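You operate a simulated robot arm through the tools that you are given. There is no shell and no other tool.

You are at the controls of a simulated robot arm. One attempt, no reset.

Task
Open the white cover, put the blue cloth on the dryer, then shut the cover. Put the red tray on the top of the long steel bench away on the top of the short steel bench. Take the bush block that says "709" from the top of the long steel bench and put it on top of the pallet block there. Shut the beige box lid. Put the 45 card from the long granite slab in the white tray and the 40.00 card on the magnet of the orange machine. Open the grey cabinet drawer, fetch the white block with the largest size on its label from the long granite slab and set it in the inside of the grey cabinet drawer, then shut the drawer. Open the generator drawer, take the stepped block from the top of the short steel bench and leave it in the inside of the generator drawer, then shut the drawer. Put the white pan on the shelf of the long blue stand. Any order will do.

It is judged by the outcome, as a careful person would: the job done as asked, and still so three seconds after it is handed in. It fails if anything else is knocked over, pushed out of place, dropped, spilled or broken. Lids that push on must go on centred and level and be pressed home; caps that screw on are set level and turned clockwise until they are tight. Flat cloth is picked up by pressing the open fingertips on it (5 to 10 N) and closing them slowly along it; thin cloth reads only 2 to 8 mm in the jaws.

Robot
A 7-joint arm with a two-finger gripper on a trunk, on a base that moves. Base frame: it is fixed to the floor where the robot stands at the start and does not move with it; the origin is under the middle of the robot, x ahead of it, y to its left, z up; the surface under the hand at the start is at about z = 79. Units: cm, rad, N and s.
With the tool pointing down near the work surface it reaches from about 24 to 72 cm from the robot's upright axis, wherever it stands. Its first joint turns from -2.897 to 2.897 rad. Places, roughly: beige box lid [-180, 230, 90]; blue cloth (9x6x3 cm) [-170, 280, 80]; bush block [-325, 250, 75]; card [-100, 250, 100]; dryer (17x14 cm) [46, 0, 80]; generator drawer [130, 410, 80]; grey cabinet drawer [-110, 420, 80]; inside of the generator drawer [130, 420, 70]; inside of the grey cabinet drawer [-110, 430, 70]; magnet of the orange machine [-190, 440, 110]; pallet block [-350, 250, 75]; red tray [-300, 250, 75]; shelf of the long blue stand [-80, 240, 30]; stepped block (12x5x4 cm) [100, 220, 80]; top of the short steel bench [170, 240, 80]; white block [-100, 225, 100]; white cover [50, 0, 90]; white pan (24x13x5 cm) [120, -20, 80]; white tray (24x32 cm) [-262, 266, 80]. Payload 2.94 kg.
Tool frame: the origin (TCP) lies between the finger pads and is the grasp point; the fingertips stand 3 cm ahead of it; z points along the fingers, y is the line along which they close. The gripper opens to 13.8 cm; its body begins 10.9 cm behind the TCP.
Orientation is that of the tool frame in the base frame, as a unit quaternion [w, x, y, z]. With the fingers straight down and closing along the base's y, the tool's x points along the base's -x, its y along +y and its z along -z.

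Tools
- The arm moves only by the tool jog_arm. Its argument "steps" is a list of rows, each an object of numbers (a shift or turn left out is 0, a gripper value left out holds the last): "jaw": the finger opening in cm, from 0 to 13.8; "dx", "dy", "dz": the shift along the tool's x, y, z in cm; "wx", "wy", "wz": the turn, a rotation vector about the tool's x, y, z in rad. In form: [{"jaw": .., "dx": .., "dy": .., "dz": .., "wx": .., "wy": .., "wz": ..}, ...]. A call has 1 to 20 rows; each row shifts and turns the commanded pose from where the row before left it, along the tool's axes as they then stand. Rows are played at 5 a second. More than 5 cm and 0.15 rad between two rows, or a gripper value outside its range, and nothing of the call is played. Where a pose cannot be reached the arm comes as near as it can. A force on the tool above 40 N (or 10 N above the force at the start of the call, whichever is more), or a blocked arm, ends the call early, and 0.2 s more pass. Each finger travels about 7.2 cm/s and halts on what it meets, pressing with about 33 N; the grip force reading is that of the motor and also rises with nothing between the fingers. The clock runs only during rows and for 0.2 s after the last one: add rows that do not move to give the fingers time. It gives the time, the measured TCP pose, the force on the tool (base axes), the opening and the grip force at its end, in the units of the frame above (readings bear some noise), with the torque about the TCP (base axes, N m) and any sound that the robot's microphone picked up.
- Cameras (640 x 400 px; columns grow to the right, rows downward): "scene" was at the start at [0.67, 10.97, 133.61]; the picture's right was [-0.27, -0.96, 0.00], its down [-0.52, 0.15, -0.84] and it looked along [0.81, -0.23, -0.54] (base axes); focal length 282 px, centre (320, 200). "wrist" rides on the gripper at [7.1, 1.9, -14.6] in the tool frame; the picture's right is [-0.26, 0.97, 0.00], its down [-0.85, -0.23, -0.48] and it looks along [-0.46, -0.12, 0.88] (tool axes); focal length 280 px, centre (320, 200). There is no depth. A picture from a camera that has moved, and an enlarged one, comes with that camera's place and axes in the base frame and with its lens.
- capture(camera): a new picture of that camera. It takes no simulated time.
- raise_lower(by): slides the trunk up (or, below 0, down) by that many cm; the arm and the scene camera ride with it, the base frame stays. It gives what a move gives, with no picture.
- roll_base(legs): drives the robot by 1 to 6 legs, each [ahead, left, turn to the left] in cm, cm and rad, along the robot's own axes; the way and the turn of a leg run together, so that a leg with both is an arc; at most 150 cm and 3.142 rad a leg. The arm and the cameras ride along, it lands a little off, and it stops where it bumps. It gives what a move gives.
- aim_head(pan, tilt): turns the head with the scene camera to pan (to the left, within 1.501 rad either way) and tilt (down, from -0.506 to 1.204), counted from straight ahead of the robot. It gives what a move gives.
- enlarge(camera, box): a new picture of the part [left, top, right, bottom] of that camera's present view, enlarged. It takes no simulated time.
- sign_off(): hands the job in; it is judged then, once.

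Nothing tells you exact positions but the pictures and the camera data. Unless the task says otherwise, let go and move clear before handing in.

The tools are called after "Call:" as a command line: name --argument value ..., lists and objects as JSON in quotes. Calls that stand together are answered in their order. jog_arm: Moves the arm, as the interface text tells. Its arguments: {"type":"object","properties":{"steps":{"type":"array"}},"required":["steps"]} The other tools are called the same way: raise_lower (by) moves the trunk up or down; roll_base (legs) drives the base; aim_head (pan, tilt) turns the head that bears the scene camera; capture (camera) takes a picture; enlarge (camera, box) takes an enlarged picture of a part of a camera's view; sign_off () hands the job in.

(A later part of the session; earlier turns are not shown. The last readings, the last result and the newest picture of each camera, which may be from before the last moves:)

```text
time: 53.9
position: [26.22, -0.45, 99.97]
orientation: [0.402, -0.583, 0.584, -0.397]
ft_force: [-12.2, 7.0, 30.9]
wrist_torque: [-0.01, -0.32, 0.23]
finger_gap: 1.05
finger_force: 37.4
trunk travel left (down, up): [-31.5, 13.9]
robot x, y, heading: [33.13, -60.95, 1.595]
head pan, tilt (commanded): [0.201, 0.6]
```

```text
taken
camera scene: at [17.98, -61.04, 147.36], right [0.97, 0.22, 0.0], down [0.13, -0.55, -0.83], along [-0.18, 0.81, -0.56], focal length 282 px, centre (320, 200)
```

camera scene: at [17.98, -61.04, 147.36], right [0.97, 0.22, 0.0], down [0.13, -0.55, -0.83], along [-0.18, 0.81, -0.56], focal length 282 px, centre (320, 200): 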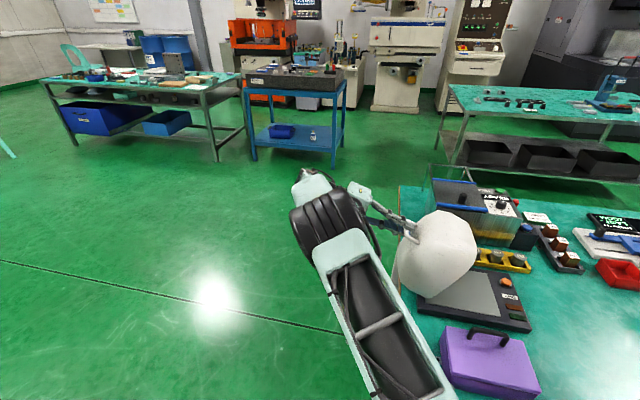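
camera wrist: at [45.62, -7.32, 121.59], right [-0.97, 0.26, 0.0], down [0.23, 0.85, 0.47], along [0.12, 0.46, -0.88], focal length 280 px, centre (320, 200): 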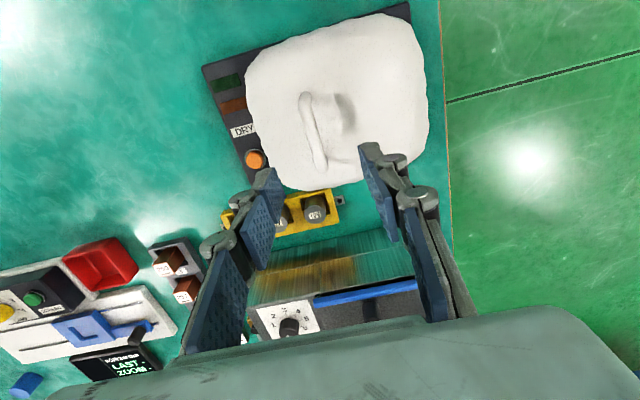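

The lid is ~69° open and the dryer plate is visible. Continue to past vertical.

Call:
jog_arm --steps '[{"dy": 0.776, "dz": -1.554, "wx": 0.08}, {"dy": 1.171, "dz": -1.017, "wx": 0.08}, {"dy": 1.18, "dz": -1.02, "wx": 0.08}, {"dy": 1.18, "dz": -1.02, "wx": 0.08}, {}]'

Call:
capture --camera "scene"

```text
time: 55.1
position: [20.91, -0.44, 96.47]
orientation: [-0.486, 0.515, -0.512, 0.486]
ft_force: [-11.3, 10.3, 12.4]
wrist_torque: [0.12, -0.12, 0.33]
finger_gap: 1.07
finger_force: 38.3
trunk travel left (down, up): [-31.5, 13.9]
robot x, y, heading: [33.51, -61.14, 1.593]
head pan, tilt (commanded): [0.201, 0.6]
```

```text
taken
camera scene: at [18.01, -60.77, 147.34], right [0.97, 0.22, 0.0], down [0.13, -0.55, -0.82], along [-0.18, 0.8, -0.57], focal length 282 px, centre (320, 200)
```

scene: 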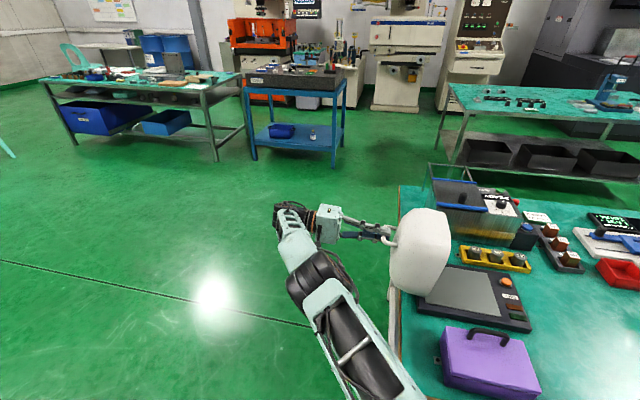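

Near vertical. A few more degrees until it stays past its balance point or reaches its stop.

Call:
jog_arm --steps '[{"dy": 1.0, "dz": -1.2, "wx": 0.08}, {"dy": 1.18, "dz": -1.02, "wx": 0.08}, {}]'

```text
time: 55.9
position: [21.04, -0.43, 96.64]
orientation: [0.492, -0.502, 0.513, -0.492]
ft_force: [-19.0, 14.8, 21.4]
wrist_torque: [-0.34, -0.32, 0.06]
finger_gap: 1.08
finger_force: 37.6
out of reach, approached as far as the arm can: row 1, 2
trunk travel left (down, up): [-31.5, 13.9]
robot x, y, heading: [33.42, -61.14, 1.598]
head pan, tilt (commanded): [0.201, 0.6]
```

Call:
jog_arm --steps '[{"dy": 1.0, "dz": -1.0}, {"dy": 1.0, "dz": -0.9}, {}]'

Call:
capture --camera "scene"

```text
time: 56.7
position: [21.01, -0.45, 96.57]
orientation: [0.492, -0.502, 0.512, -0.493]
ft_force: [-21.8, 17.5, 24.6]
wrist_torque: [-0.37, -0.3, 0.32]
finger_gap: 1.06
finger_force: 38.4
out of reach, approached as far as the arm can: row 1, 2
trunk travel left (down, up): [-31.5, 13.9]
robot x, y, heading: [33.27, -60.95, 1.595]
head pan, tilt (commanded): [0.201, 0.6]
```

```text
taken
camera scene: at [17.9, -60.82, 147.34], right [0.97, 0.22, 0.0], down [0.13, -0.55, -0.83], along [-0.18, 0.8, -0.56], focal length 282 px, centre (320, 200)
```

scene: 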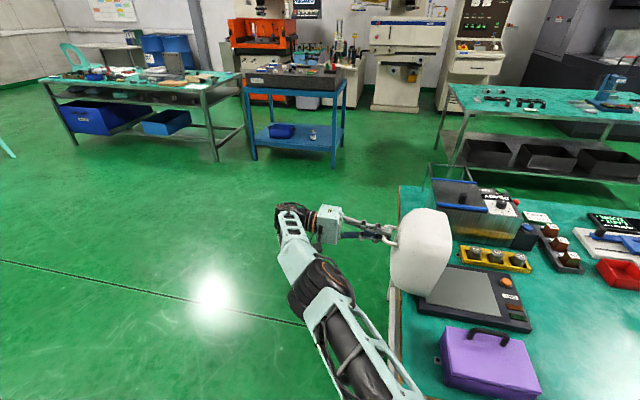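

Call:
jog_arm --steps '[{"wx": -0.1}, {"wx": -0.1, "dy": 0.6, "dz": -0.6}, {"dy": 0.7, "dz": -0.5}, {}]'

```text
time: 57.7
position: [19.57, -0.59, 95.4]
orientation: [0.437, -0.55, 0.559, -0.441]
ft_force: [-24.4, 12.6, 23.2]
wrist_torque: [-0.53, -0.18, 0.55]
finger_gap: 1.09
finger_force: 38.4
trunk travel left (down, up): [-31.5, 13.9]
robot x, y, heading: [33.2, -61.2, 1.596]
head pan, tilt (commanded): [0.201, 0.6]
```

Call:
jog_arm --steps '[{"dy": 1.005, "dz": -0.997, "wx": -0.05}, {"dy": 1.2, "dz": -0.6, "wx": -0.05}, {}]'

Call:
capture --camera "scene"

```text
time: 58.5
position: [17.9, -0.51, 93.55]
orientation: [0.406, -0.57, 0.582, -0.414]
ft_force: [-2.5, 0.4, 0.4]
wrist_torque: [-0.83, -0.05, -0.45]
finger_gap: 1.06
finger_force: 37.7
trunk travel left (down, up): [-31.5, 13.9]
robot x, y, heading: [33.28, -60.96, 1.597]
head pan, tilt (commanded): [0.201, 0.6]
```

```text
taken
camera scene: at [18.13, -60.73, 147.33], right [0.97, 0.22, 0.0], down [0.13, -0.55, -0.82], along [-0.18, 0.8, -0.57], focal length 282 px, centre (320, 200)
```

scene: 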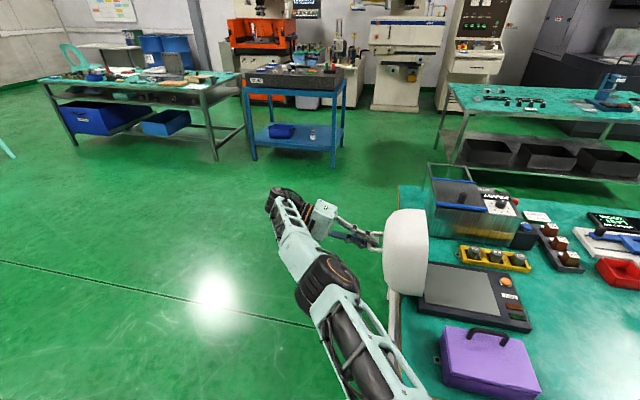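

Call:
jog_arm --steps '[{"dy": 0.8, "dz": -0.25, "wx": -0.03}, {"dy": 0.8, "dz": -0.2, "wx": -0.03}, {}]'

```text
time: 59.3
position: [19.02, 0.44, 91.26]
orientation: [0.39, -0.58, 0.596, -0.395]
ft_force: [0.7, -2.5, 13.3]
wrist_torque: [-0.14, 0.16, 0.02]
finger_gap: 1.65
finger_force: 6.4
out of reach, approached as far as the arm can: row 2
trunk travel left (down, up): [-31.5, 13.9]
robot x, y, heading: [33.65, -60.46, 1.592]
head pan, tilt (commanded): [0.201, 0.6]
```

Call:
capture --camera "scene"

Call:
enlarge --camera "scene" --box '[300, 180, 460, 320]'

Call:
capture --camera "wrist"

```text
taken
camera scene: at [18.24, -60.83, 147.36], right [0.97, 0.22, 0.0], down [0.12, -0.55, -0.83], along [-0.18, 0.81, -0.56], focal length 282 px, centre (320, 200)
```

scene: 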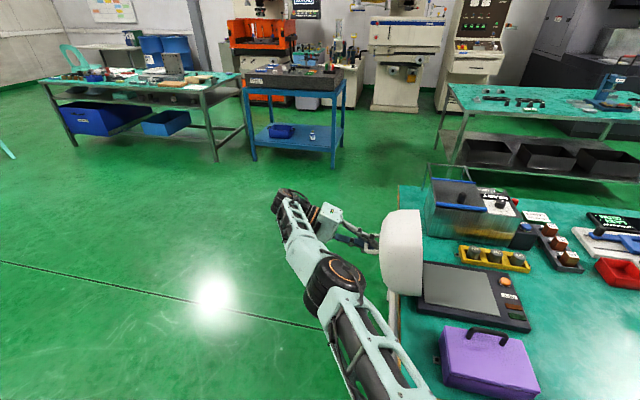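

```text
2.86 times, centred on (380, 250) of scene
camera zoom: at [18.24, -60.83, 147.36], right [0.97, 0.22, 0.0], down [0.12, -0.55, -0.83], along [-0.18, 0.81, -0.56], focal length 804 px, centre (149, 57)
```

zoom: 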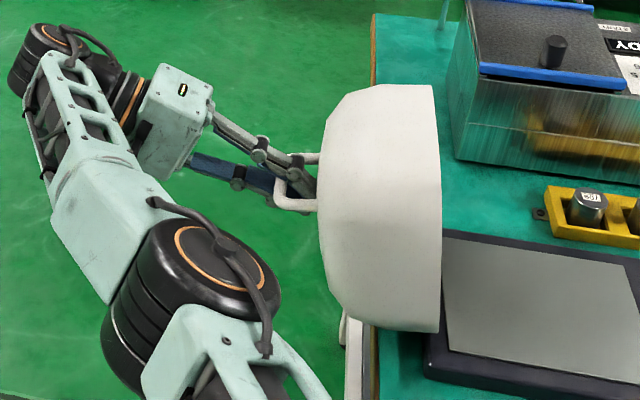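

```text
taken
camera wrist: at [4.67, -6.37, 95.05], right [-0.36, 0.27, -0.89], down [-0.33, 0.85, 0.4], along [0.87, 0.44, -0.22], focal length 280 px, centre (320, 200)
```

wrist: 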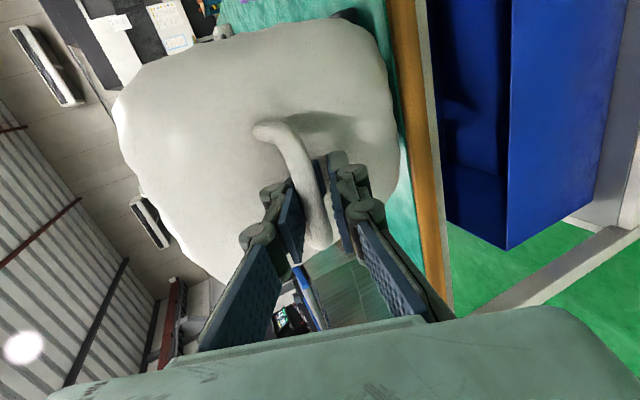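

The lid is past vertical and resting open. I'll open the jaws and back the hand away along its axis.

Call:
jog_arm --steps '[{"jaw": 4}, {"jaw": 5}, {}, {"dz": -2}, {"dz": -2}, {"dz": -2}]'

Call:
capture --camera "wrist"

Call:
enlarge --camera "scene" --box '[300, 180, 460, 320]'

```text
time: 60.7
position: [17.0, -0.77, 91.88]
orientation: [0.39, -0.582, 0.594, -0.395]
ft_force: [0.0, -0.7, -0.3]
wrist_torque: [0.0, -0.01, -0.02]
finger_gap: 4.99
finger_force: 0.1
out of reach, approached as far as the arm can: row 4, 5, 6
trunk travel left (down, up): [-31.5, 13.9]
robot x, y, heading: [33.47, -60.81, 1.598]
head pan, tilt (commanded): [0.201, 0.6]
```

```text
taken
camera wrist: at [2.69, -7.59, 95.82], right [-0.37, 0.27, -0.89], down [-0.34, 0.85, 0.4], along [0.87, 0.45, -0.22], focal length 280 px, centre (320, 200)
```

wrist: 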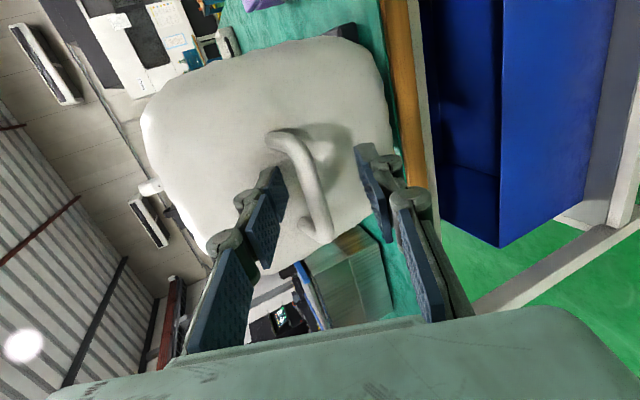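

```text
2.86 times, centred on (380, 250) of scene
camera zoom: at [18.15, -60.74, 147.36], right [0.97, 0.22, 0.0], down [0.13, -0.55, -0.82], along [-0.18, 0.8, -0.57], focal length 804 px, centre (149, 57)
```

zoom: 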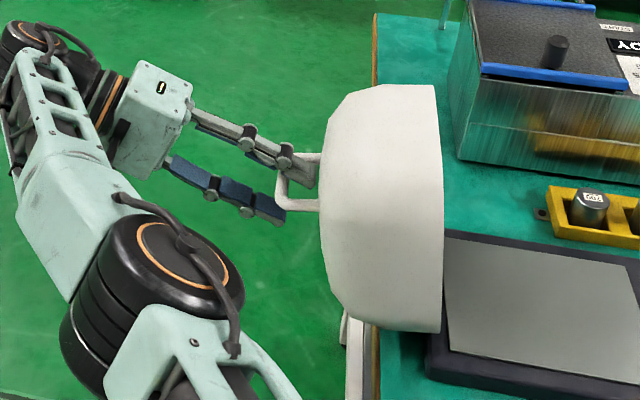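

The lid holds. I'll roll the base 15 cm to the left (−x) to draw the fingers off the handle.

Call:
roll_base --legs '[[0, 15, 0]]'

Call:
capture --camera "scene"

```text
time: 62.6
position: [2.2, -1.08, 91.87]
orientation: [0.39, -0.583, 0.595, -0.393]
ft_force: [0.2, 0.2, 0.3]
wrist_torque: [0.01, 0.01, 0.01]
finger_gap: 5.02
finger_force: 0.1
trunk travel left (down, up): [-31.5, 13.9]
robot x, y, heading: [18.64, -61.35, 1.595]
head pan, tilt (commanded): [0.201, 0.6]
```

```text
taken
camera scene: at [3.31, -61.12, 147.36], right [0.97, 0.22, 0.0], down [0.13, -0.55, -0.83], along [-0.18, 0.8, -0.56], focal length 282 px, centre (320, 200)
```

scene: 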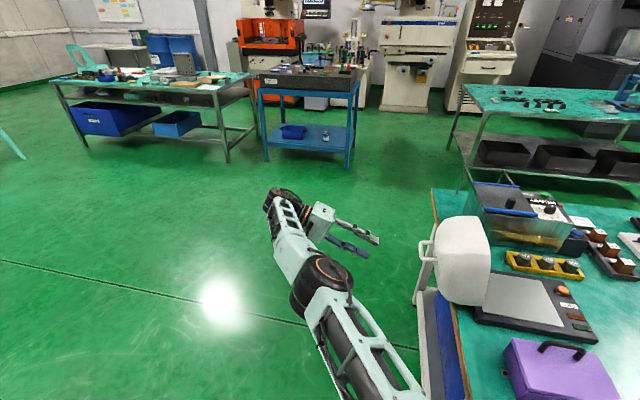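

The cover stands open on its own. Now I'll bring the tool back to pointing down and retracted, then drive along the bench to the white pan.

Call:
jog_arm --steps '[{"wx": -0.147}, {"wx": -0.147}, {"wx": -0.147}, {"wx": -0.147}, {"wx": -0.147}, {"wx": -0.147}, {"wx": -0.147}, {"wx": -0.145}, {}]'

```text
time: 64.6
position: [2.16, -1.01, 92.05]
orientation: [0.002, -0.701, 0.713, 0.002]
ft_force: [-0.3, -0.6, 0.5]
wrist_torque: [0.01, 0.06, -0.05]
finger_gap: 5.01
finger_force: 0.1
trunk travel left (down, up): [-31.5, 13.9]
robot x, y, heading: [18.55, -61.25, 1.597]
head pan, tilt (commanded): [0.201, 0.6]
```

Call:
jog_arm --steps '[{"dx": 3.2, "dz": -2}, {"dx": 3.2, "dy": -1.5, "dz": -2}, {"dx": 3.2, "dy": -2, "dz": -2}, {"dx": 3.2, "dy": -2, "dz": -2}, {"dx": 3.2, "dy": -2, "dz": -2}, {"dx": 3.2, "dy": -2, "dz": -2}, {"dx": 3.2, "dy": -2, "dz": -2}, {"dx": 1, "dy": -2, "dz": -2}]'

Call:
roll_base --legs '[[-3, 0, -0.026], [0, -100, 0]]'

Call:
aim_head --pan 0.0 --tilt 0.7

Call:
capture --camera "scene"

Call:
capture --camera "wrist"

```text
time: 66.4
position: [15.25, -24.81, 108.0]
orientation: [0.002, -0.701, 0.713, 0.0]
ft_force: [0.2, 0.3, -0.1]
wrist_torque: [0.01, 0.0, 0.03]
finger_gap: 5.02
finger_force: 0.1
trunk travel left (down, up): [-31.5, 13.9]
robot x, y, heading: [18.38, -61.58, 1.593]
head pan, tilt (commanded): [0.201, 0.6]
```

```text
time: 75.9
position: [115.41, -27.98, 107.91]
orientation: [0.001, -0.691, 0.723, 0.001]
ft_force: [-0.2, -0.6, -1.3]
wrist_torque: [-0.03, 0.02, 0.0]
finger_gap: 4.99
finger_force: 0.0
trunk travel left (down, up): [-31.5, 13.9]
robot x, y, heading: [118.07, -64.68, 1.565]
head pan, tilt (commanded): [0.201, 0.6]
```

```text
time: 76.6
position: [115.51, -28.02, 108.07]
orientation: [0.003, -0.691, 0.723, 0.001]
ft_force: [0.0, -0.1, 0.1]
wrist_torque: [0.05, -0.01, 0.0]
finger_gap: 5.0
finger_force: 0.0
trunk travel left (down, up): [-31.5, 13.9]
robot x, y, heading: [117.76, -64.74, 1.561]
head pan, tilt (commanded): [0.0, 0.7]
```

```text
taken
camera scene: at [103.54, -63.98, 146.85], right [1.0, 0.09, 0.0], down [0.05, -0.61, -0.79], along [-0.07, 0.79, -0.61], focal length 282 px, centre (320, 200)
```

scene: 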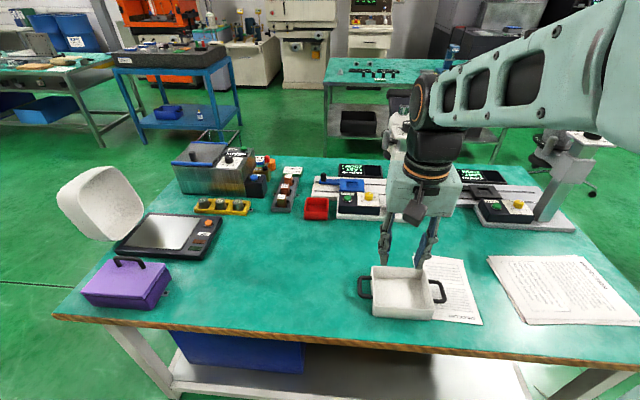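

```text
taken
camera wrist: at [113.26, -34.98, 122.59], right [-0.95, 0.3, 0.0], down [0.27, 0.84, 0.48], along [0.15, 0.46, -0.88], focal length 280 px, centre (320, 200)
```

wrist: 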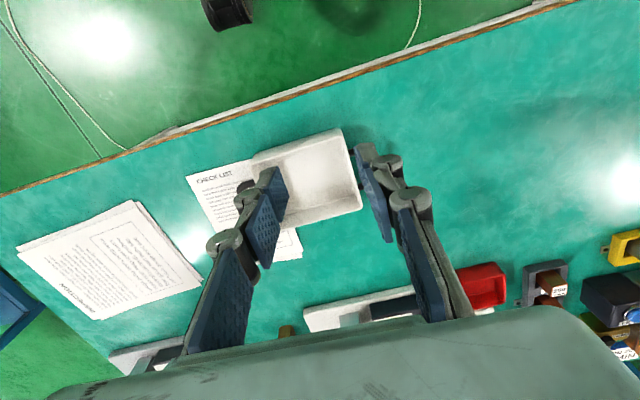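

The pan sits at about [117, −17, 80] with handles on its x-ends. I'll zoom in on it and on the blue stand's shelf to choose a grip.

Call:
enlarge --camera "scene" --box '[340, 240, 470, 330]'

Call:
enlarge --camera "scene" --box '[110, 40, 250, 150]'

Call:
enlarge --camera "wrist" --box '[180, 110, 400, 270]'

```text
4.44 times, centred on (405, 285) of scene
camera zoom: at [103.54, -63.98, 146.85], right [1.0, 0.09, 0.0], down [0.05, -0.61, -0.79], along [-0.07, 0.79, -0.61], focal length 1251 px, centre (-58, -178)
```

zoom: 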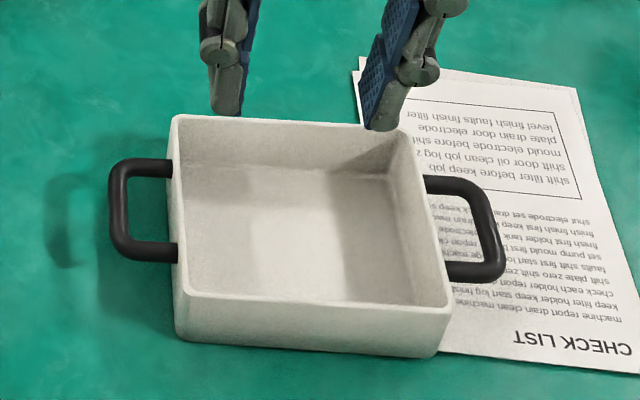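

```text
3.64 times, centred on (180, 95) of scene
camera zoom: at [103.54, -63.98, 146.85], right [1.0, 0.09, 0.0], down [0.05, -0.61, -0.79], along [-0.07, 0.79, -0.61], focal length 1024 px, centre (829, 582)
```

zoom: 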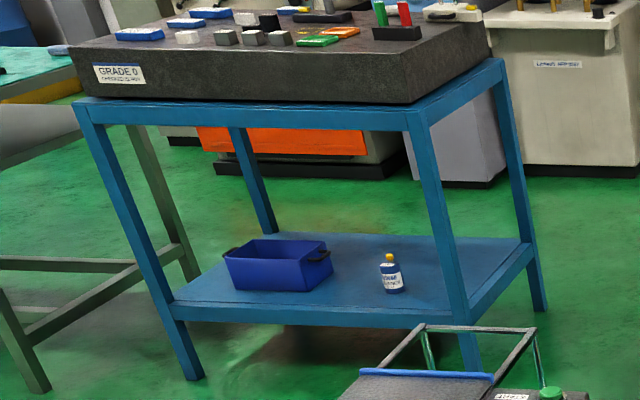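

```text
2.50 times, centred on (290, 190) of wrist
camera zoom: at [113.26, -34.98, 122.59], right [-0.95, 0.3, 0.0], down [0.27, 0.84, 0.48], along [0.15, 0.46, -0.88], focal length 701 px, centre (395, 225)
```

zoom: 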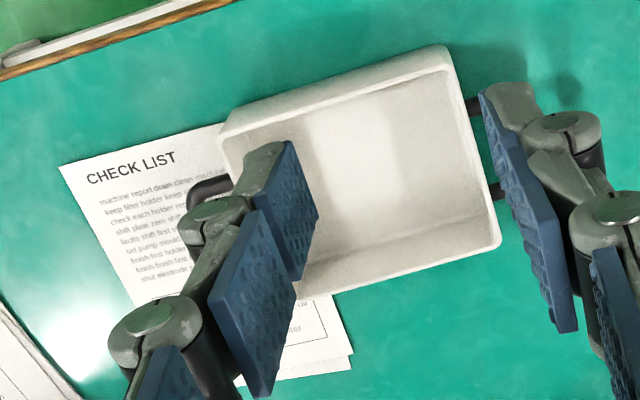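

Stand geometry: shelf ≈ x −125…−30, y 213…267, z ≈ 30, best reached from its right (+x) end. I'll grip the pan's near long wall at mid-length with the tool tilted 45° along +x (so it becomes a forward tilt at the shelf). First reorient the tool up here.

Call:
jog_arm --steps '[{"wz": 0.143}, {"wz": 0.143}, {"wz": 0.143}, {"wz": 0.143}, {"wz": 0.143}, {"wz": 0.143}, {"wz": 0.143}, {"wz": 0.143}, {"wz": 0.143}, {"wz": 0.143}, {"wz": 0.113}, {"wy": -0.131}, {"wy": -0.131}, {"wy": -0.131}, {"wy": -0.131}, {"wy": -0.131}, {"wy": -0.13}, {}]'

Call:
capture --camera "scene"

```text
time: 80.4
position: [115.54, -27.91, 108.07]
orientation: [0.385, 0.009, 0.923, -0.001]
ft_force: [-0.6, -0.3, 0.0]
wrist_torque: [0.01, 0.0, -0.05]
finger_gap: 4.99
finger_force: 0.1
trunk travel left (down, up): [-31.5, 13.9]
robot x, y, heading: [118.05, -64.31, 1.57]
head pan, tilt (commanded): [0.0, 0.7]
```

```text
taken
camera scene: at [104.32, -64.1, 146.49], right [1.0, 0.0, 0.0], down [0.0, -0.64, -0.76], along [0.0, 0.76, -0.64], focal length 282 px, centre (320, 200)
```

scene: 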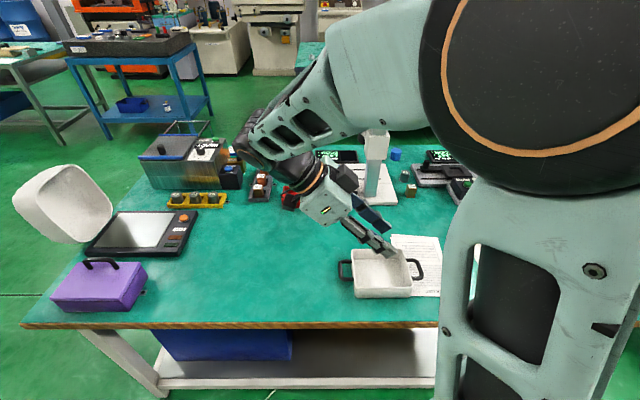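

Call:
raise_lower --by -12

Call:
jog_arm --steps '[{"jaw": 5, "dx": 0.71, "dy": 1.3, "dz": 3.07}, {"dx": 0.71, "dy": 1.3, "dz": 3.07}, {"dx": 0.71, "dy": 1.3, "dz": 3.07}, {}]'

Call:
enlarge --camera "scene" --box '[300, 180, 460, 310]'

Call:
capture --camera "wrist"

```text
time: 81.9
position: [115.51, -27.96, 96.03]
orientation: [0.384, 0.008, 0.923, -0.002]
ft_force: [-0.4, 0.1, 0.0]
wrist_torque: [0.02, 0.05, 0.03]
finger_gap: 4.99
finger_force: 0.1
trunk travel left (down, up): [-19.5, 25.9]
robot x, y, heading: [117.61, -64.41, 1.568]
head pan, tilt (commanded): [0.0, 0.7]
```

```text
time: 82.9
position: [120.68, -24.1, 87.9]
orientation: [0.384, 0.008, 0.923, -0.002]
ft_force: [-0.4, 0.0, 0.0]
wrist_torque: [-0.03, 0.0, -0.03]
finger_gap: 5.0
finger_force: 0.2
trunk travel left (down, up): [-19.5, 25.9]
robot x, y, heading: [118.06, -64.5, 1.567]
head pan, tilt (commanded): [0.0, 0.7]
```

```text
3.08 times, centred on (380, 245) of scene
camera zoom: at [104.33, -64.09, 134.49], right [1.0, 0.0, 0.0], down [0.0, -0.64, -0.76], along [0.0, 0.76, -0.64], focal length 866 px, centre (135, 62)
```

zoom: 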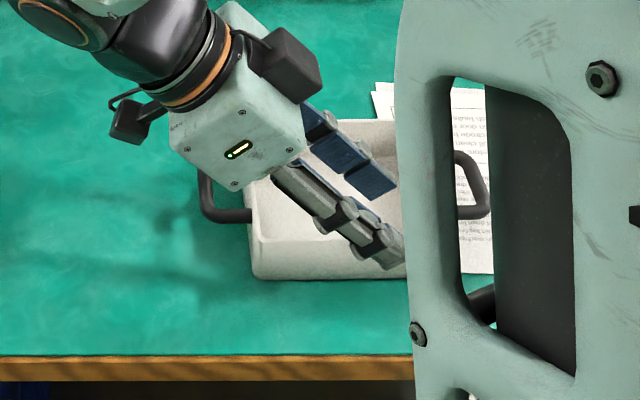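

```text
taken
camera wrist: at [105.4, -21.88, 93.28], right [0.2, 0.96, 0.19], down [0.26, -0.24, 0.94], along [0.94, -0.14, -0.3], focal length 280 px, centre (320, 200)
```

wrist: 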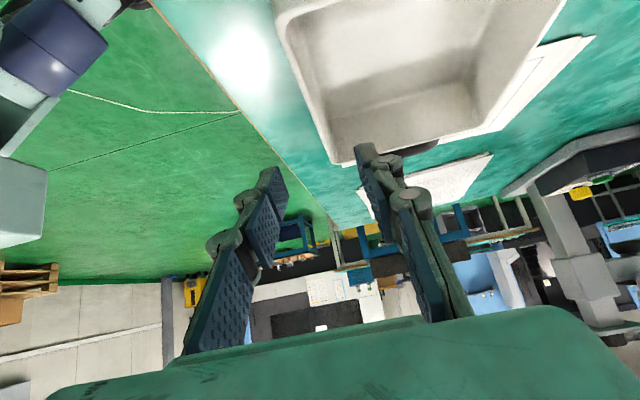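

Call:
enlarge --camera "wrist" --box '[220, 40, 420, 200]'

```text
2.50 times, centred on (320, 120) of wrist
camera zoom: at [105.4, -21.88, 93.28], right [0.2, 0.96, 0.19], down [0.26, -0.24, 0.94], along [0.94, -0.14, -0.3], focal length 701 px, centre (320, 400)
```

zoom: 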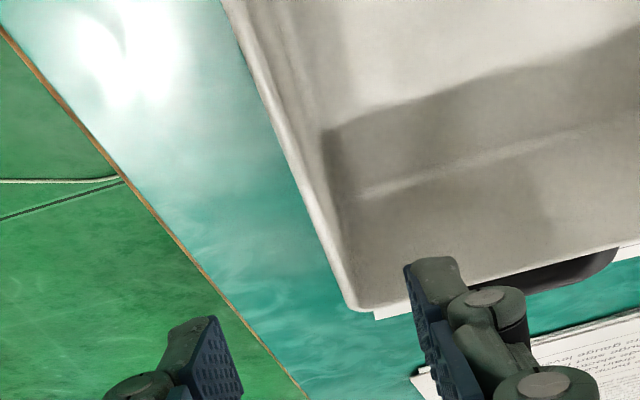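

Call:
jog_arm --steps '[{"dy": 0.8}, {"dx": 1.09, "dz": 1.08}, {"dx": 1.09, "dz": 1.08}, {"dx": 1.0, "dz": 1.0}, {}]'

Call:
enlarge --camera "scene" --box '[300, 180, 460, 310]'

Call:
enlarge --camera "wrist" --box '[220, 40, 420, 200]'

```text
time: 84.1
position: [120.55, -23.24, 83.52]
orientation: [0.383, 0.009, 0.924, -0.002]
ft_force: [0.0, 0.1, -0.4]
wrist_torque: [-0.02, 0.0, 0.0]
finger_gap: 5.0
finger_force: 0.1
trunk travel left (down, up): [-19.5, 25.9]
robot x, y, heading: [117.84, -64.55, 1.57]
head pan, tilt (commanded): [0.0, 0.7]
```

```text
3.08 times, centred on (380, 245) of scene
camera zoom: at [104.33, -64.1, 134.49], right [1.0, 0.0, 0.0], down [0.0, -0.64, -0.76], along [0.0, 0.76, -0.64], focal length 866 px, centre (135, 62)
```

zoom: 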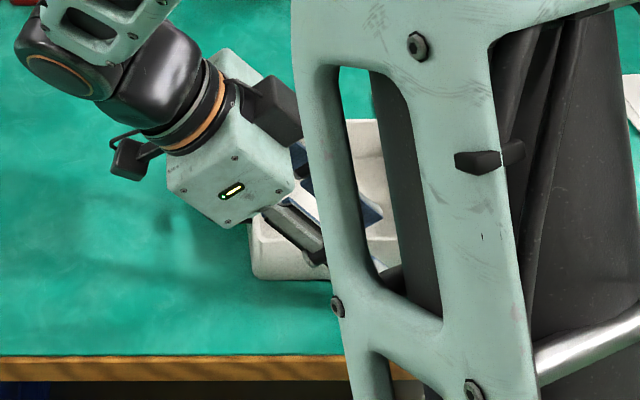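

```text
2.50 times, centred on (320, 120) of wrist
camera zoom: at [105.38, -21.1, 88.76], right [0.2, 0.96, 0.19], down [0.26, -0.24, 0.94], along [0.94, -0.14, -0.3], focal length 701 px, centre (320, 400)
```

zoom: 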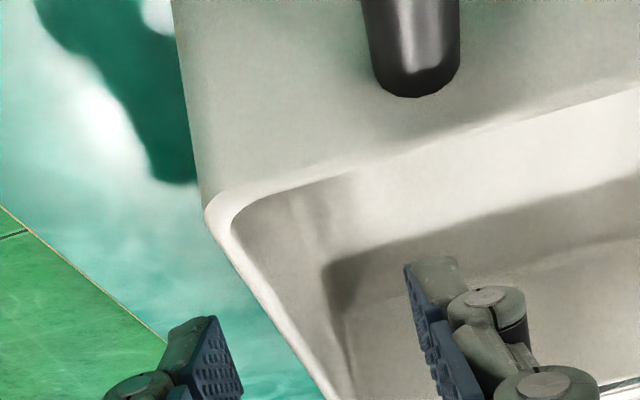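

Fingers straddle the near wall, clear of the floor. Closing.

Call:
jog_arm --steps '[{"jaw": 2.5}, {}, {"jaw": 0.3}, {}, {}, {}]'

Call:
enlarge --camera "wrist" --box '[220, 40, 420, 200]'

```text
time: 85.5
position: [120.6, -23.22, 83.42]
orientation: [0.384, 0.008, 0.923, -0.001]
ft_force: [-0.2, -0.2, 0.0]
wrist_torque: [-0.07, 0.04, 0.02]
finger_gap: 0.59
finger_force: 32.1
trunk travel left (down, up): [-19.5, 25.9]
robot x, y, heading: [117.94, -64.64, 1.568]
head pan, tilt (commanded): [0.0, 0.7]
```

```text
2.50 times, centred on (320, 120) of wrist
camera zoom: at [105.38, -21.1, 88.78], right [0.2, 0.96, 0.19], down [0.26, -0.24, 0.94], along [0.94, -0.14, -0.3], focal length 701 px, centre (320, 400)
```

zoom: 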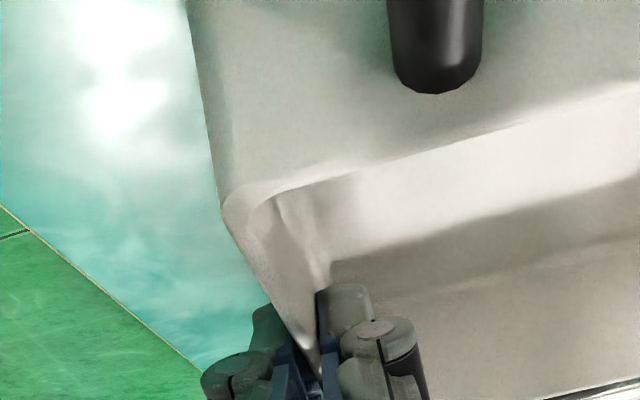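

Gripped (0.6 cm wall). Lift gently.

Call:
jog_arm --steps '[{"dx": -0.7, "dz": -0.7}, {"dx": -1.06, "dz": -1.06}, {"dx": -1.4, "dz": -1.4}, {"dx": -1.4, "dz": -1.4}, {"dx": -1.4, "dz": -1.4}, {}]'

Call:
capture --camera "wrist"

Call:
capture --camera "scene"

```text
time: 86.9
position: [120.47, -23.29, 92.07]
orientation: [0.384, 0.008, 0.923, -0.001]
ft_force: [0.3, 0.1, -1.7]
wrist_torque: [-0.13, -0.02, 0.02]
finger_gap: 0.59
finger_force: 32.9
trunk travel left (down, up): [-19.5, 25.9]
robot x, y, heading: [117.48, -64.2, 1.565]
head pan, tilt (commanded): [0.0, 0.7]
```

```text
taken
camera wrist: at [105.41, -21.1, 97.29], right [0.2, 0.96, 0.19], down [0.26, -0.24, 0.94], along [0.94, -0.14, -0.3], focal length 280 px, centre (320, 200)
```

wrist: 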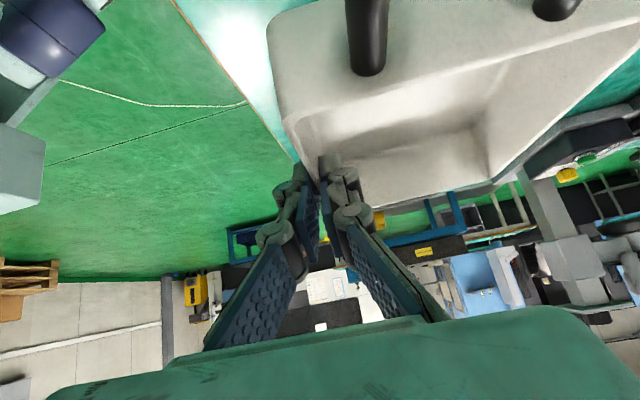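

```text
taken
camera scene: at [104.33, -64.1, 134.49], right [1.0, 0.0, 0.0], down [0.0, -0.64, -0.76], along [0.0, 0.76, -0.64], focal length 282 px, centre (320, 200)
```

scene: 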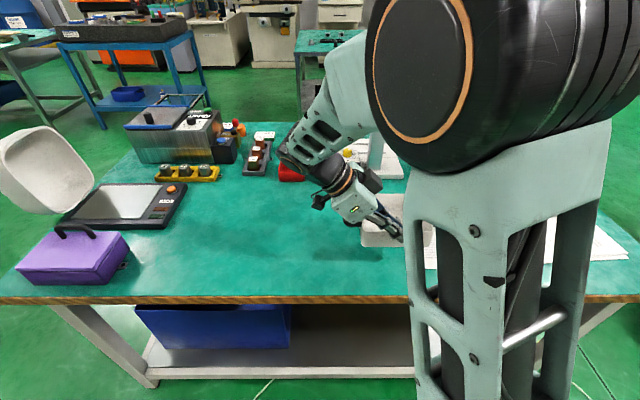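

The pan is held well (≈0.17 kg). Raise it a bit more, extend forward, back off from the bench, then yaw the tool so its tilt faces forward.

Call:
jog_arm --steps '[{"dx": -1.4, "dz": -1.4}, {"dx": -1.4, "dz": -1.4}, {"dx": -1.4, "dz": -1.4}, {"dx": -1.4, "dz": -1.4}, {"dy": 3}, {"dy": 3}, {"dy": 2}]'

Call:
roll_base --legs '[[-50, 0, 0]]'

Call:
jog_arm --steps '[{"wx": -0.0994, "wz": -0.0986}, {"wx": -0.0994, "wz": -0.0986}, {"wx": -0.0994, "wz": -0.0986}, {"wx": -0.0994, "wz": -0.0986}, {"wx": -0.0994, "wz": -0.0986}, {"wx": -0.0994, "wz": -0.0986}, {"wx": -0.0994, "wz": -0.0986}, {"wx": -0.0994, "wz": -0.0986}, {"wx": -0.0994, "wz": -0.0986}, {"wx": -0.0994, "wz": -0.0986}, {"wx": -0.0994, "wz": -0.0986}, {"wx": -0.022, "wz": -0.022}, {}]'

Call:
capture --camera "wrist"

Call:
capture --camera "scene"

```text
time: 88.5
position: [120.7, -15.35, 99.9]
orientation: [0.383, 0.009, 0.924, -0.001]
ft_force: [0.2, 0.0, -1.5]
wrist_torque: [-0.13, 0.02, -0.01]
finger_gap: 0.64
finger_force: 32.6
trunk travel left (down, up): [-19.5, 25.9]
robot x, y, heading: [117.87, -64.46, 1.569]
head pan, tilt (commanded): [0.0, 0.7]
```

```text
time: 91.5
position: [120.62, -65.47, 99.81]
orientation: [0.384, 0.009, 0.923, -0.002]
ft_force: [-0.5, 0.7, -2.2]
wrist_torque: [-0.14, 0.03, -0.01]
finger_gap: 0.61
finger_force: 32.4
trunk travel left (down, up): [-19.5, 25.9]
robot x, y, heading: [117.34, -114.33, 1.558]
head pan, tilt (commanded): [0.0, 0.7]
```

```text
time: 94.3
position: [120.57, -65.57, 99.89]
orientation: [0.276, -0.646, 0.658, 0.273]
ft_force: [0.1, -0.3, -2.2]
wrist_torque: [0.01, -0.14, 0.01]
finger_gap: 0.62
finger_force: 32.1
trunk travel left (down, up): [-19.5, 25.9]
robot x, y, heading: [117.46, -114.69, 1.56]
head pan, tilt (commanded): [0.0, 0.7]
```

```text
taken
camera wrist: at [118.47, -80.7, 105.12], right [-0.96, 0.2, 0.19], down [0.24, 0.25, 0.94], along [0.14, 0.95, -0.29], focal length 280 px, centre (320, 200)
```

wrist: 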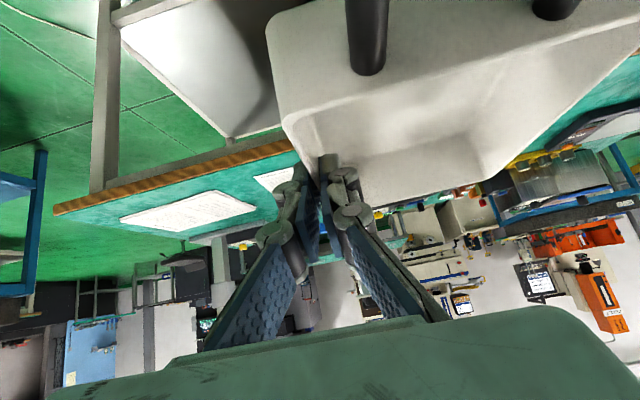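

```text
taken
camera scene: at [104.12, -114.07, 134.5], right [1.0, -0.01, 0.0], down [-0.01, -0.64, -0.77], along [0.01, 0.77, -0.64], focal length 282 px, centre (320, 200)
```

scene: 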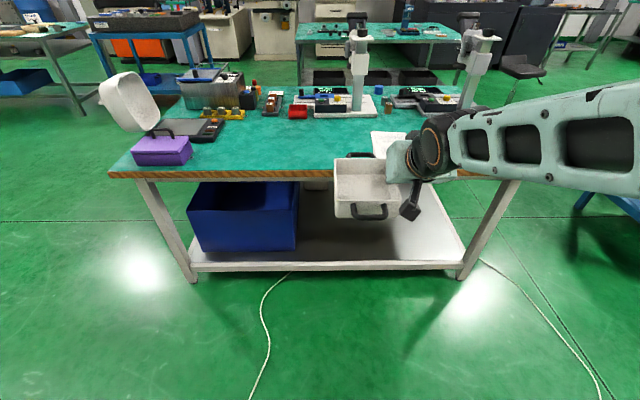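

Pan is secure and now ahead of the hand. Driving around the front of the bench towards the blue stand's right end.

Call:
roll_base --legs '[[0, 110, 0], [0, 50, 0], [120, 0, 0], [115, 0, 0]]'

```text
time: 119.9
position: [-38.09, 171.33, 99.89]
orientation: [0.275, -0.646, 0.658, 0.271]
ft_force: [-0.4, 1.2, -1.5]
wrist_torque: [0.01, -0.12, -0.01]
finger_gap: 0.61
finger_force: 32.4
trunk travel left (down, up): [-19.5, 25.9]
robot x, y, heading: [-41.07, 122.06, 1.567]
head pan, tilt (commanded): [0.0, 0.7]
```

Call:
roll_base --legs '[[-8, 0, 0], [0, -79, 0], [0, 0, 1.575]]'

Call:
aim_head --pan -0.5 --tilt 0.5

Call:
capture --camera "scene"

```text
time: 131.7
position: [-11.49, 117.18, 99.85]
orientation: [-0.004, 0.922, -0.013, -0.386]
ft_force: [0.2, 0.0, -2.0]
wrist_torque: [0.14, 0.0, -0.01]
finger_gap: 0.61
finger_force: 32.8
trunk travel left (down, up): [-19.5, 25.9]
robot x, y, heading: [37.41, 113.75, 3.127]
head pan, tilt (commanded): [0.0, 0.7]
```

```text
time: 132.6
position: [-11.52, 117.22, 99.85]
orientation: [-0.005, 0.922, -0.014, -0.386]
ft_force: [0.5, 0.0, -2.2]
wrist_torque: [0.15, -0.03, 0.01]
finger_gap: 0.61
finger_force: 32.2
trunk travel left (down, up): [-19.5, 25.9]
robot x, y, heading: [37.92, 113.88, 3.126]
head pan, tilt (commanded): [-0.499, 0.499]
```

```text
taken
camera scene: at [37.56, 104.43, 136.26], right [0.49, 0.87, 0.0], down [0.42, -0.24, -0.88], along [-0.76, 0.43, -0.48], focal length 282 px, centre (320, 200)
```

scene: 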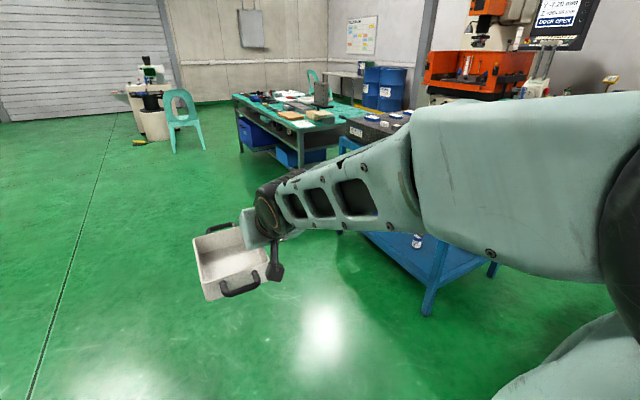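

Call:
roll_base --legs '[[0, -125, 0.015]]'

Call:
aim_head --pan 0.25 --tilt 0.75

Call:
capture --camera "scene"

Call:
capture --camera "wrist"

```text
time: 143.7
position: [-10.66, 240.68, 99.75]
orientation: [-0.001, 0.923, -0.004, -0.386]
ft_force: [-0.4, -0.9, -2.6]
wrist_torque: [0.18, -0.02, 0.03]
finger_gap: 0.63
finger_force: 32.4
trunk travel left (down, up): [-19.5, 25.9]
robot x, y, heading: [38.6, 238.17, -3.144]
head pan, tilt (commanded): [-0.499, 0.499]
```

```text
time: 144.8
position: [-10.76, 240.64, 99.79]
orientation: [-0.001, 0.922, -0.005, -0.386]
ft_force: [0.5, 0.3, -2.3]
wrist_torque: [0.13, 0.0, -0.01]
finger_gap: 0.59
finger_force: 31.9
trunk travel left (down, up): [-19.5, 25.9]
robot x, y, heading: [38.3, 237.92, -3.142]
head pan, tilt (commanded): [0.25, 0.75]
```

```text
taken
camera scene: at [38.52, 222.26, 134.07], right [-0.25, 0.97, 0.0], down [0.66, 0.17, -0.73], along [-0.71, -0.18, -0.68], focal length 282 px, centre (320, 200)
```

scene: 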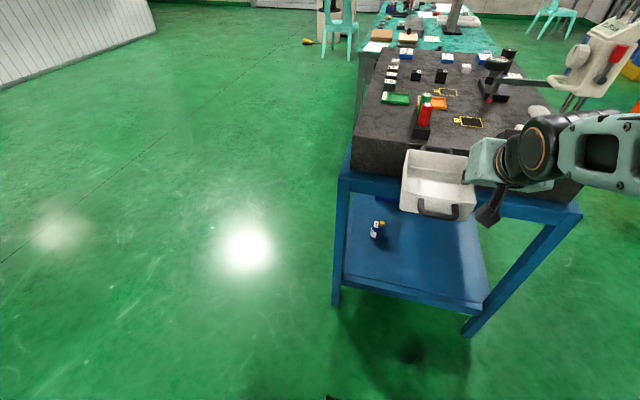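

```text
taken
camera wrist: at [4.62, 238.6, 105.06], right [-0.19, -0.96, 0.19], down [-0.25, 0.24, 0.94], along [-0.95, 0.13, -0.29], focal length 280 px, centre (320, 200)
```

wrist: 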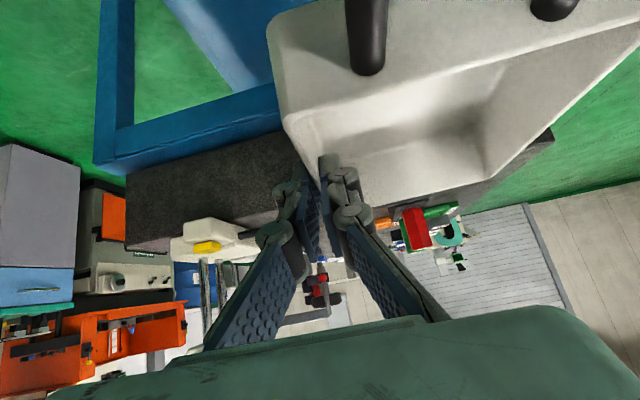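

I now see the shelf well: right edge x≈−25, y 216–270, bottle near [−50, 229]. Target for the pan: centre ≈[−42, 244.5]. I'll align the base, then lower trunk and arm outside the stand before sliding in.

Call:
roll_base --legs '[[-5, 0, 0], [0, -10.5, 0]]'

Call:
raise_lower --by -19.5

Call:
jog_arm --steps '[{"dx": 2.0, "dz": -2.0}, {"dx": 2.4, "dz": 1.2}, {"dx": 2.4, "dz": 2.4}, {"dx": 2.8, "dz": 2.8}, {"dx": 2.8, "dz": 2.8}, {"dx": 2.8, "dz": 2.8}, {"dx": 2.8, "dz": 2.8}, {"dx": 2.8, "dz": 2.8}, {"dx": 2.8, "dz": 2.8}]'

Call:
capture --camera "scene"

```text
time: 146.9
position: [-5.78, 251.17, 99.83]
orientation: [-0.001, 0.922, -0.006, -0.386]
ft_force: [0.1, -0.3, -2.0]
wrist_torque: [0.13, 0.01, 0.0]
finger_gap: 0.58
finger_force: 32.3
trunk travel left (down, up): [-19.5, 25.9]
robot x, y, heading: [42.67, 248.06, -3.14]
head pan, tilt (commanded): [0.25, 0.75]
```

```text
time: 149.0
position: [-5.86, 251.28, 80.29]
orientation: [-0.001, 0.923, -0.005, -0.385]
ft_force: [-0.8, 0.3, -2.1]
wrist_torque: [0.15, 0.02, 0.01]
finger_gap: 0.6
finger_force: 33.1
trunk travel left (down, up): [0.0, 45.4]
robot x, y, heading: [43.49, 248.49, -3.145]
head pan, tilt (commanded): [0.25, 0.75]
```

```text
time: 151.0
position: [-5.72, 251.45, 51.6]
orientation: [-0.001, 0.922, -0.005, -0.387]
ft_force: [0.0, 1.1, -2.0]
wrist_torque: [0.13, -0.01, 0.0]
finger_gap: 0.59
finger_force: 32.5
out of reach, approached as far as the arm can: row 4, 5, 6, 7
trunk travel left (down, up): [0.0, 45.4]
robot x, y, heading: [43.73, 248.35, -3.142]
head pan, tilt (commanded): [0.25, 0.75]
```

```text
taken
camera scene: at [43.5, 232.72, 114.57], right [-0.25, 0.97, 0.0], down [0.66, 0.17, -0.73], along [-0.71, -0.18, -0.68], focal length 282 px, centre (320, 200)
```

scene: 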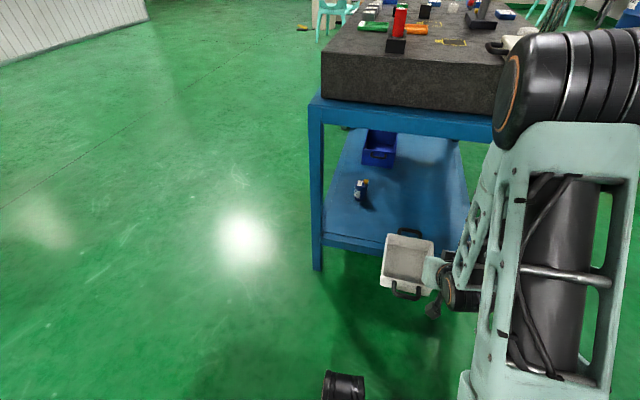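

Call:
jog_arm --steps '[{"dx": 2.12, "dz": 2.12}, {"dx": 2.12, "dz": 2.12}, {"dx": 2.12, "dz": 2.12}, {"dx": 1.4, "dz": 1.4}]'

Call:
capture --camera "scene"

```text
time: 152.0
position: [-5.89, 251.35, 40.74]
orientation: [-0.001, 0.922, -0.006, -0.387]
ft_force: [-0.1, -0.7, -1.6]
wrist_torque: [0.14, -0.02, -0.03]
finger_gap: 0.6
finger_force: 32.1
trunk travel left (down, up): [0.0, 45.4]
robot x, y, heading: [43.4, 248.27, -3.142]
head pan, tilt (commanded): [0.25, 0.75]
```

```text
taken
camera scene: at [43.48, 232.72, 114.57], right [-0.25, 0.97, 0.0], down [0.66, 0.17, -0.73], along [-0.71, -0.18, -0.68], focal length 282 px, centre (320, 200)
```

scene: 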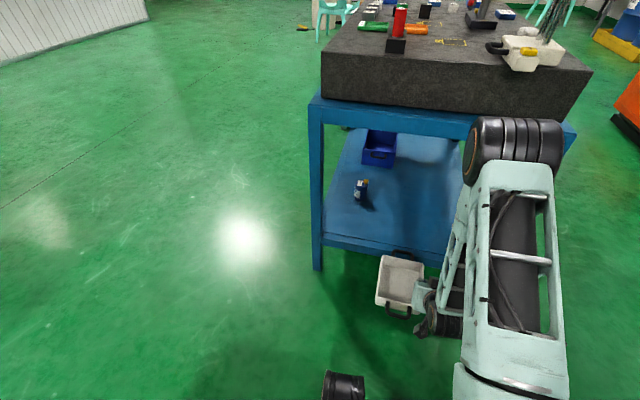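

The pan is at shelf height. The elbow would be too near the slab if I just drove in, so I'll extend the arm first to a longer reach.

Call:
jog_arm --steps '[{"dx": -2.3, "dz": 2.3}, {"dx": -2.3, "dz": 2.3}, {"dx": -2.3, "dz": 2.3}, {"dx": -2.3, "dz": 2.3}, {}]'

Call:
capture --camera "scene"

Call:
capture --camera "wrist"

```text
time: 153.2
position: [-18.83, 251.6, 40.78]
orientation: [0.0, 0.922, -0.005, -0.386]
ft_force: [0.5, 0.3, -2.6]
wrist_torque: [0.16, -0.01, 0.0]
finger_gap: 0.62
finger_force: 32.1
trunk travel left (down, up): [0.0, 45.4]
robot x, y, heading: [43.53, 248.14, -3.139]
head pan, tilt (commanded): [0.25, 0.75]
```

```text
taken
camera scene: at [43.47, 232.72, 114.57], right [-0.25, 0.97, 0.0], down [0.66, 0.17, -0.73], along [-0.71, -0.18, -0.68], focal length 282 px, centre (320, 200)
```

scene: 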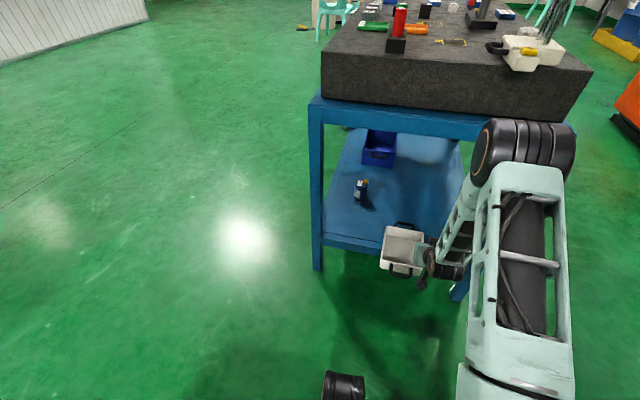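

```text
taken
camera wrist: at [-3.5, 249.51, 45.94], right [-0.19, -0.96, 0.19], down [-0.25, 0.24, 0.94], along [-0.95, 0.13, -0.29], focal length 280 px, centre (320, 200)
```

wrist: 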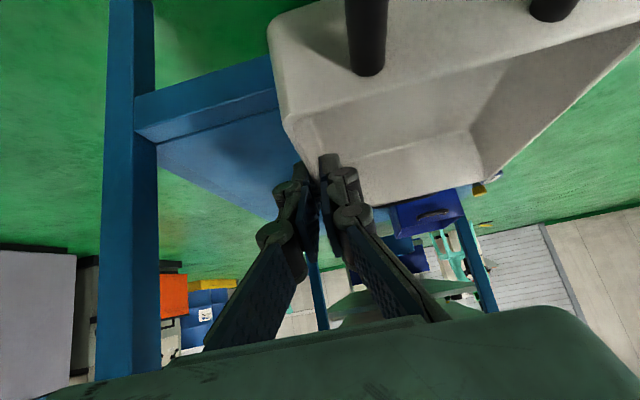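

Call:
jog_arm --steps '[{"dx": -1.77, "dz": 1.77}, {"dx": -1.77, "dz": 1.77}, {}]'

Call:
roll_base --legs '[[18, 0, 0]]'

Call:
capture --camera "scene"

Call:
capture --camera "wrist"

```text
time: 154.0
position: [-23.85, 251.61, 40.72]
orientation: [-0.001, 0.923, -0.006, -0.386]
ft_force: [0.1, 1.0, -2.2]
wrist_torque: [0.18, -0.02, 0.02]
finger_gap: 0.6
finger_force: 33.0
trunk travel left (down, up): [0.0, 45.4]
robot x, y, heading: [43.27, 248.34, -3.142]
head pan, tilt (commanded): [0.25, 0.75]
```

```text
time: 155.6
position: [-41.89, 251.6, 40.87]
orientation: [-0.001, 0.923, -0.006, -0.385]
ft_force: [0.0, -0.8, -3.0]
wrist_torque: [0.16, 0.01, -0.01]
finger_gap: 0.6
finger_force: 32.4
trunk travel left (down, up): [0.0, 45.4]
robot x, y, heading: [25.6, 248.19, -3.139]
head pan, tilt (commanded): [0.25, 0.75]
```

```text
taken
camera scene: at [25.46, 232.71, 114.57], right [-0.25, 0.97, 0.0], down [0.66, 0.17, -0.73], along [-0.71, -0.18, -0.68], focal length 282 px, centre (320, 200)
```

scene: 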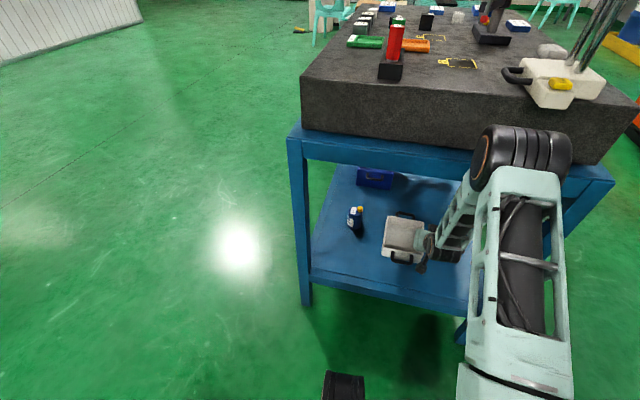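

```text
taken
camera wrist: at [-26.54, 249.57, 46.0], right [-0.19, -0.96, 0.19], down [-0.25, 0.24, 0.94], along [-0.95, 0.13, -0.29], focal length 280 px, centre (320, 200)
```

wrist: 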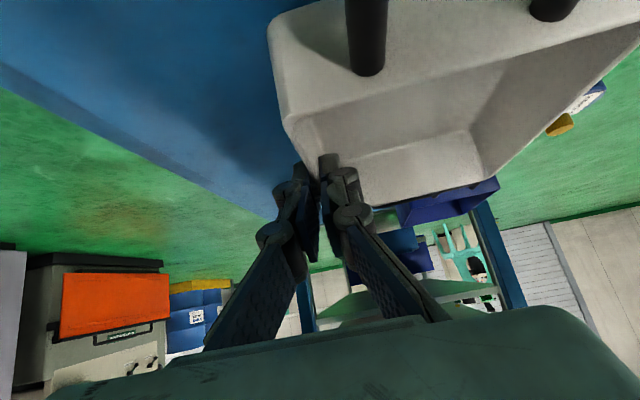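

Pan is over the free part of the shelf, ~12 cm from the bottle. Lowering gently.

Call:
jog_arm --steps '[{"dx": 1.2, "dz": 1.2}, {"dx": 1.2, "dz": 1.2}, {"dx": 1.0, "dz": 1.0}, {}]'

Call:
jog_arm --steps '[{"dx": 0.25, "dz": 0.25}, {"dx": 0.25, "dz": 0.25}, {}]'

```text
time: 156.6
position: [-41.88, 251.54, 35.95]
orientation: [-0.001, 0.922, -0.006, -0.386]
ft_force: [0.5, 0.9, -1.2]
wrist_torque: [0.13, -0.01, 0.02]
finger_gap: 0.6
finger_force: 31.7
trunk travel left (down, up): [0.0, 45.4]
robot x, y, heading: [25.57, 248.42, -3.146]
head pan, tilt (commanded): [0.25, 0.75]
```

```text
time: 157.3
position: [-41.92, 251.59, 35.28]
orientation: [-0.001, 0.923, -0.006, -0.385]
ft_force: [0.2, -0.2, -1.7]
wrist_torque: [0.14, -0.02, 0.0]
finger_gap: 0.59
finger_force: 32.4
trunk travel left (down, up): [0.0, 45.4]
robot x, y, heading: [25.38, 248.57, -3.142]
head pan, tilt (commanded): [0.25, 0.75]
```

Call:
jog_arm --steps '[{"dx": 0.25, "dz": 0.25}, {"dx": 0.25, "dz": 0.25}, {}]'

Call:
jog_arm --steps '[{"dx": 0.2, "dz": 0.2}, {}]'

```text
time: 158.2
position: [-41.89, 251.53, 34.58]
orientation: [0.0, 0.923, -0.006, -0.386]
ft_force: [-0.2, 0.1, -2.6]
wrist_torque: [0.15, -0.01, 0.02]
finger_gap: 0.6
finger_force: 32.1
trunk travel left (down, up): [0.0, 45.4]
robot x, y, heading: [24.98, 248.71, -3.14]
head pan, tilt (commanded): [0.25, 0.75]
```

```text
time: 158.8
position: [-41.87, 251.68, 34.24]
orientation: [0.0, 0.923, -0.006, -0.385]
ft_force: [-0.2, 0.5, -1.5]
wrist_torque: [0.11, -0.01, 0.01]
finger_gap: 0.6
finger_force: 32.0
trunk travel left (down, up): [0.0, 45.4]
robot x, y, heading: [25.69, 248.32, -3.146]
head pan, tilt (commanded): [0.25, 0.75]
```

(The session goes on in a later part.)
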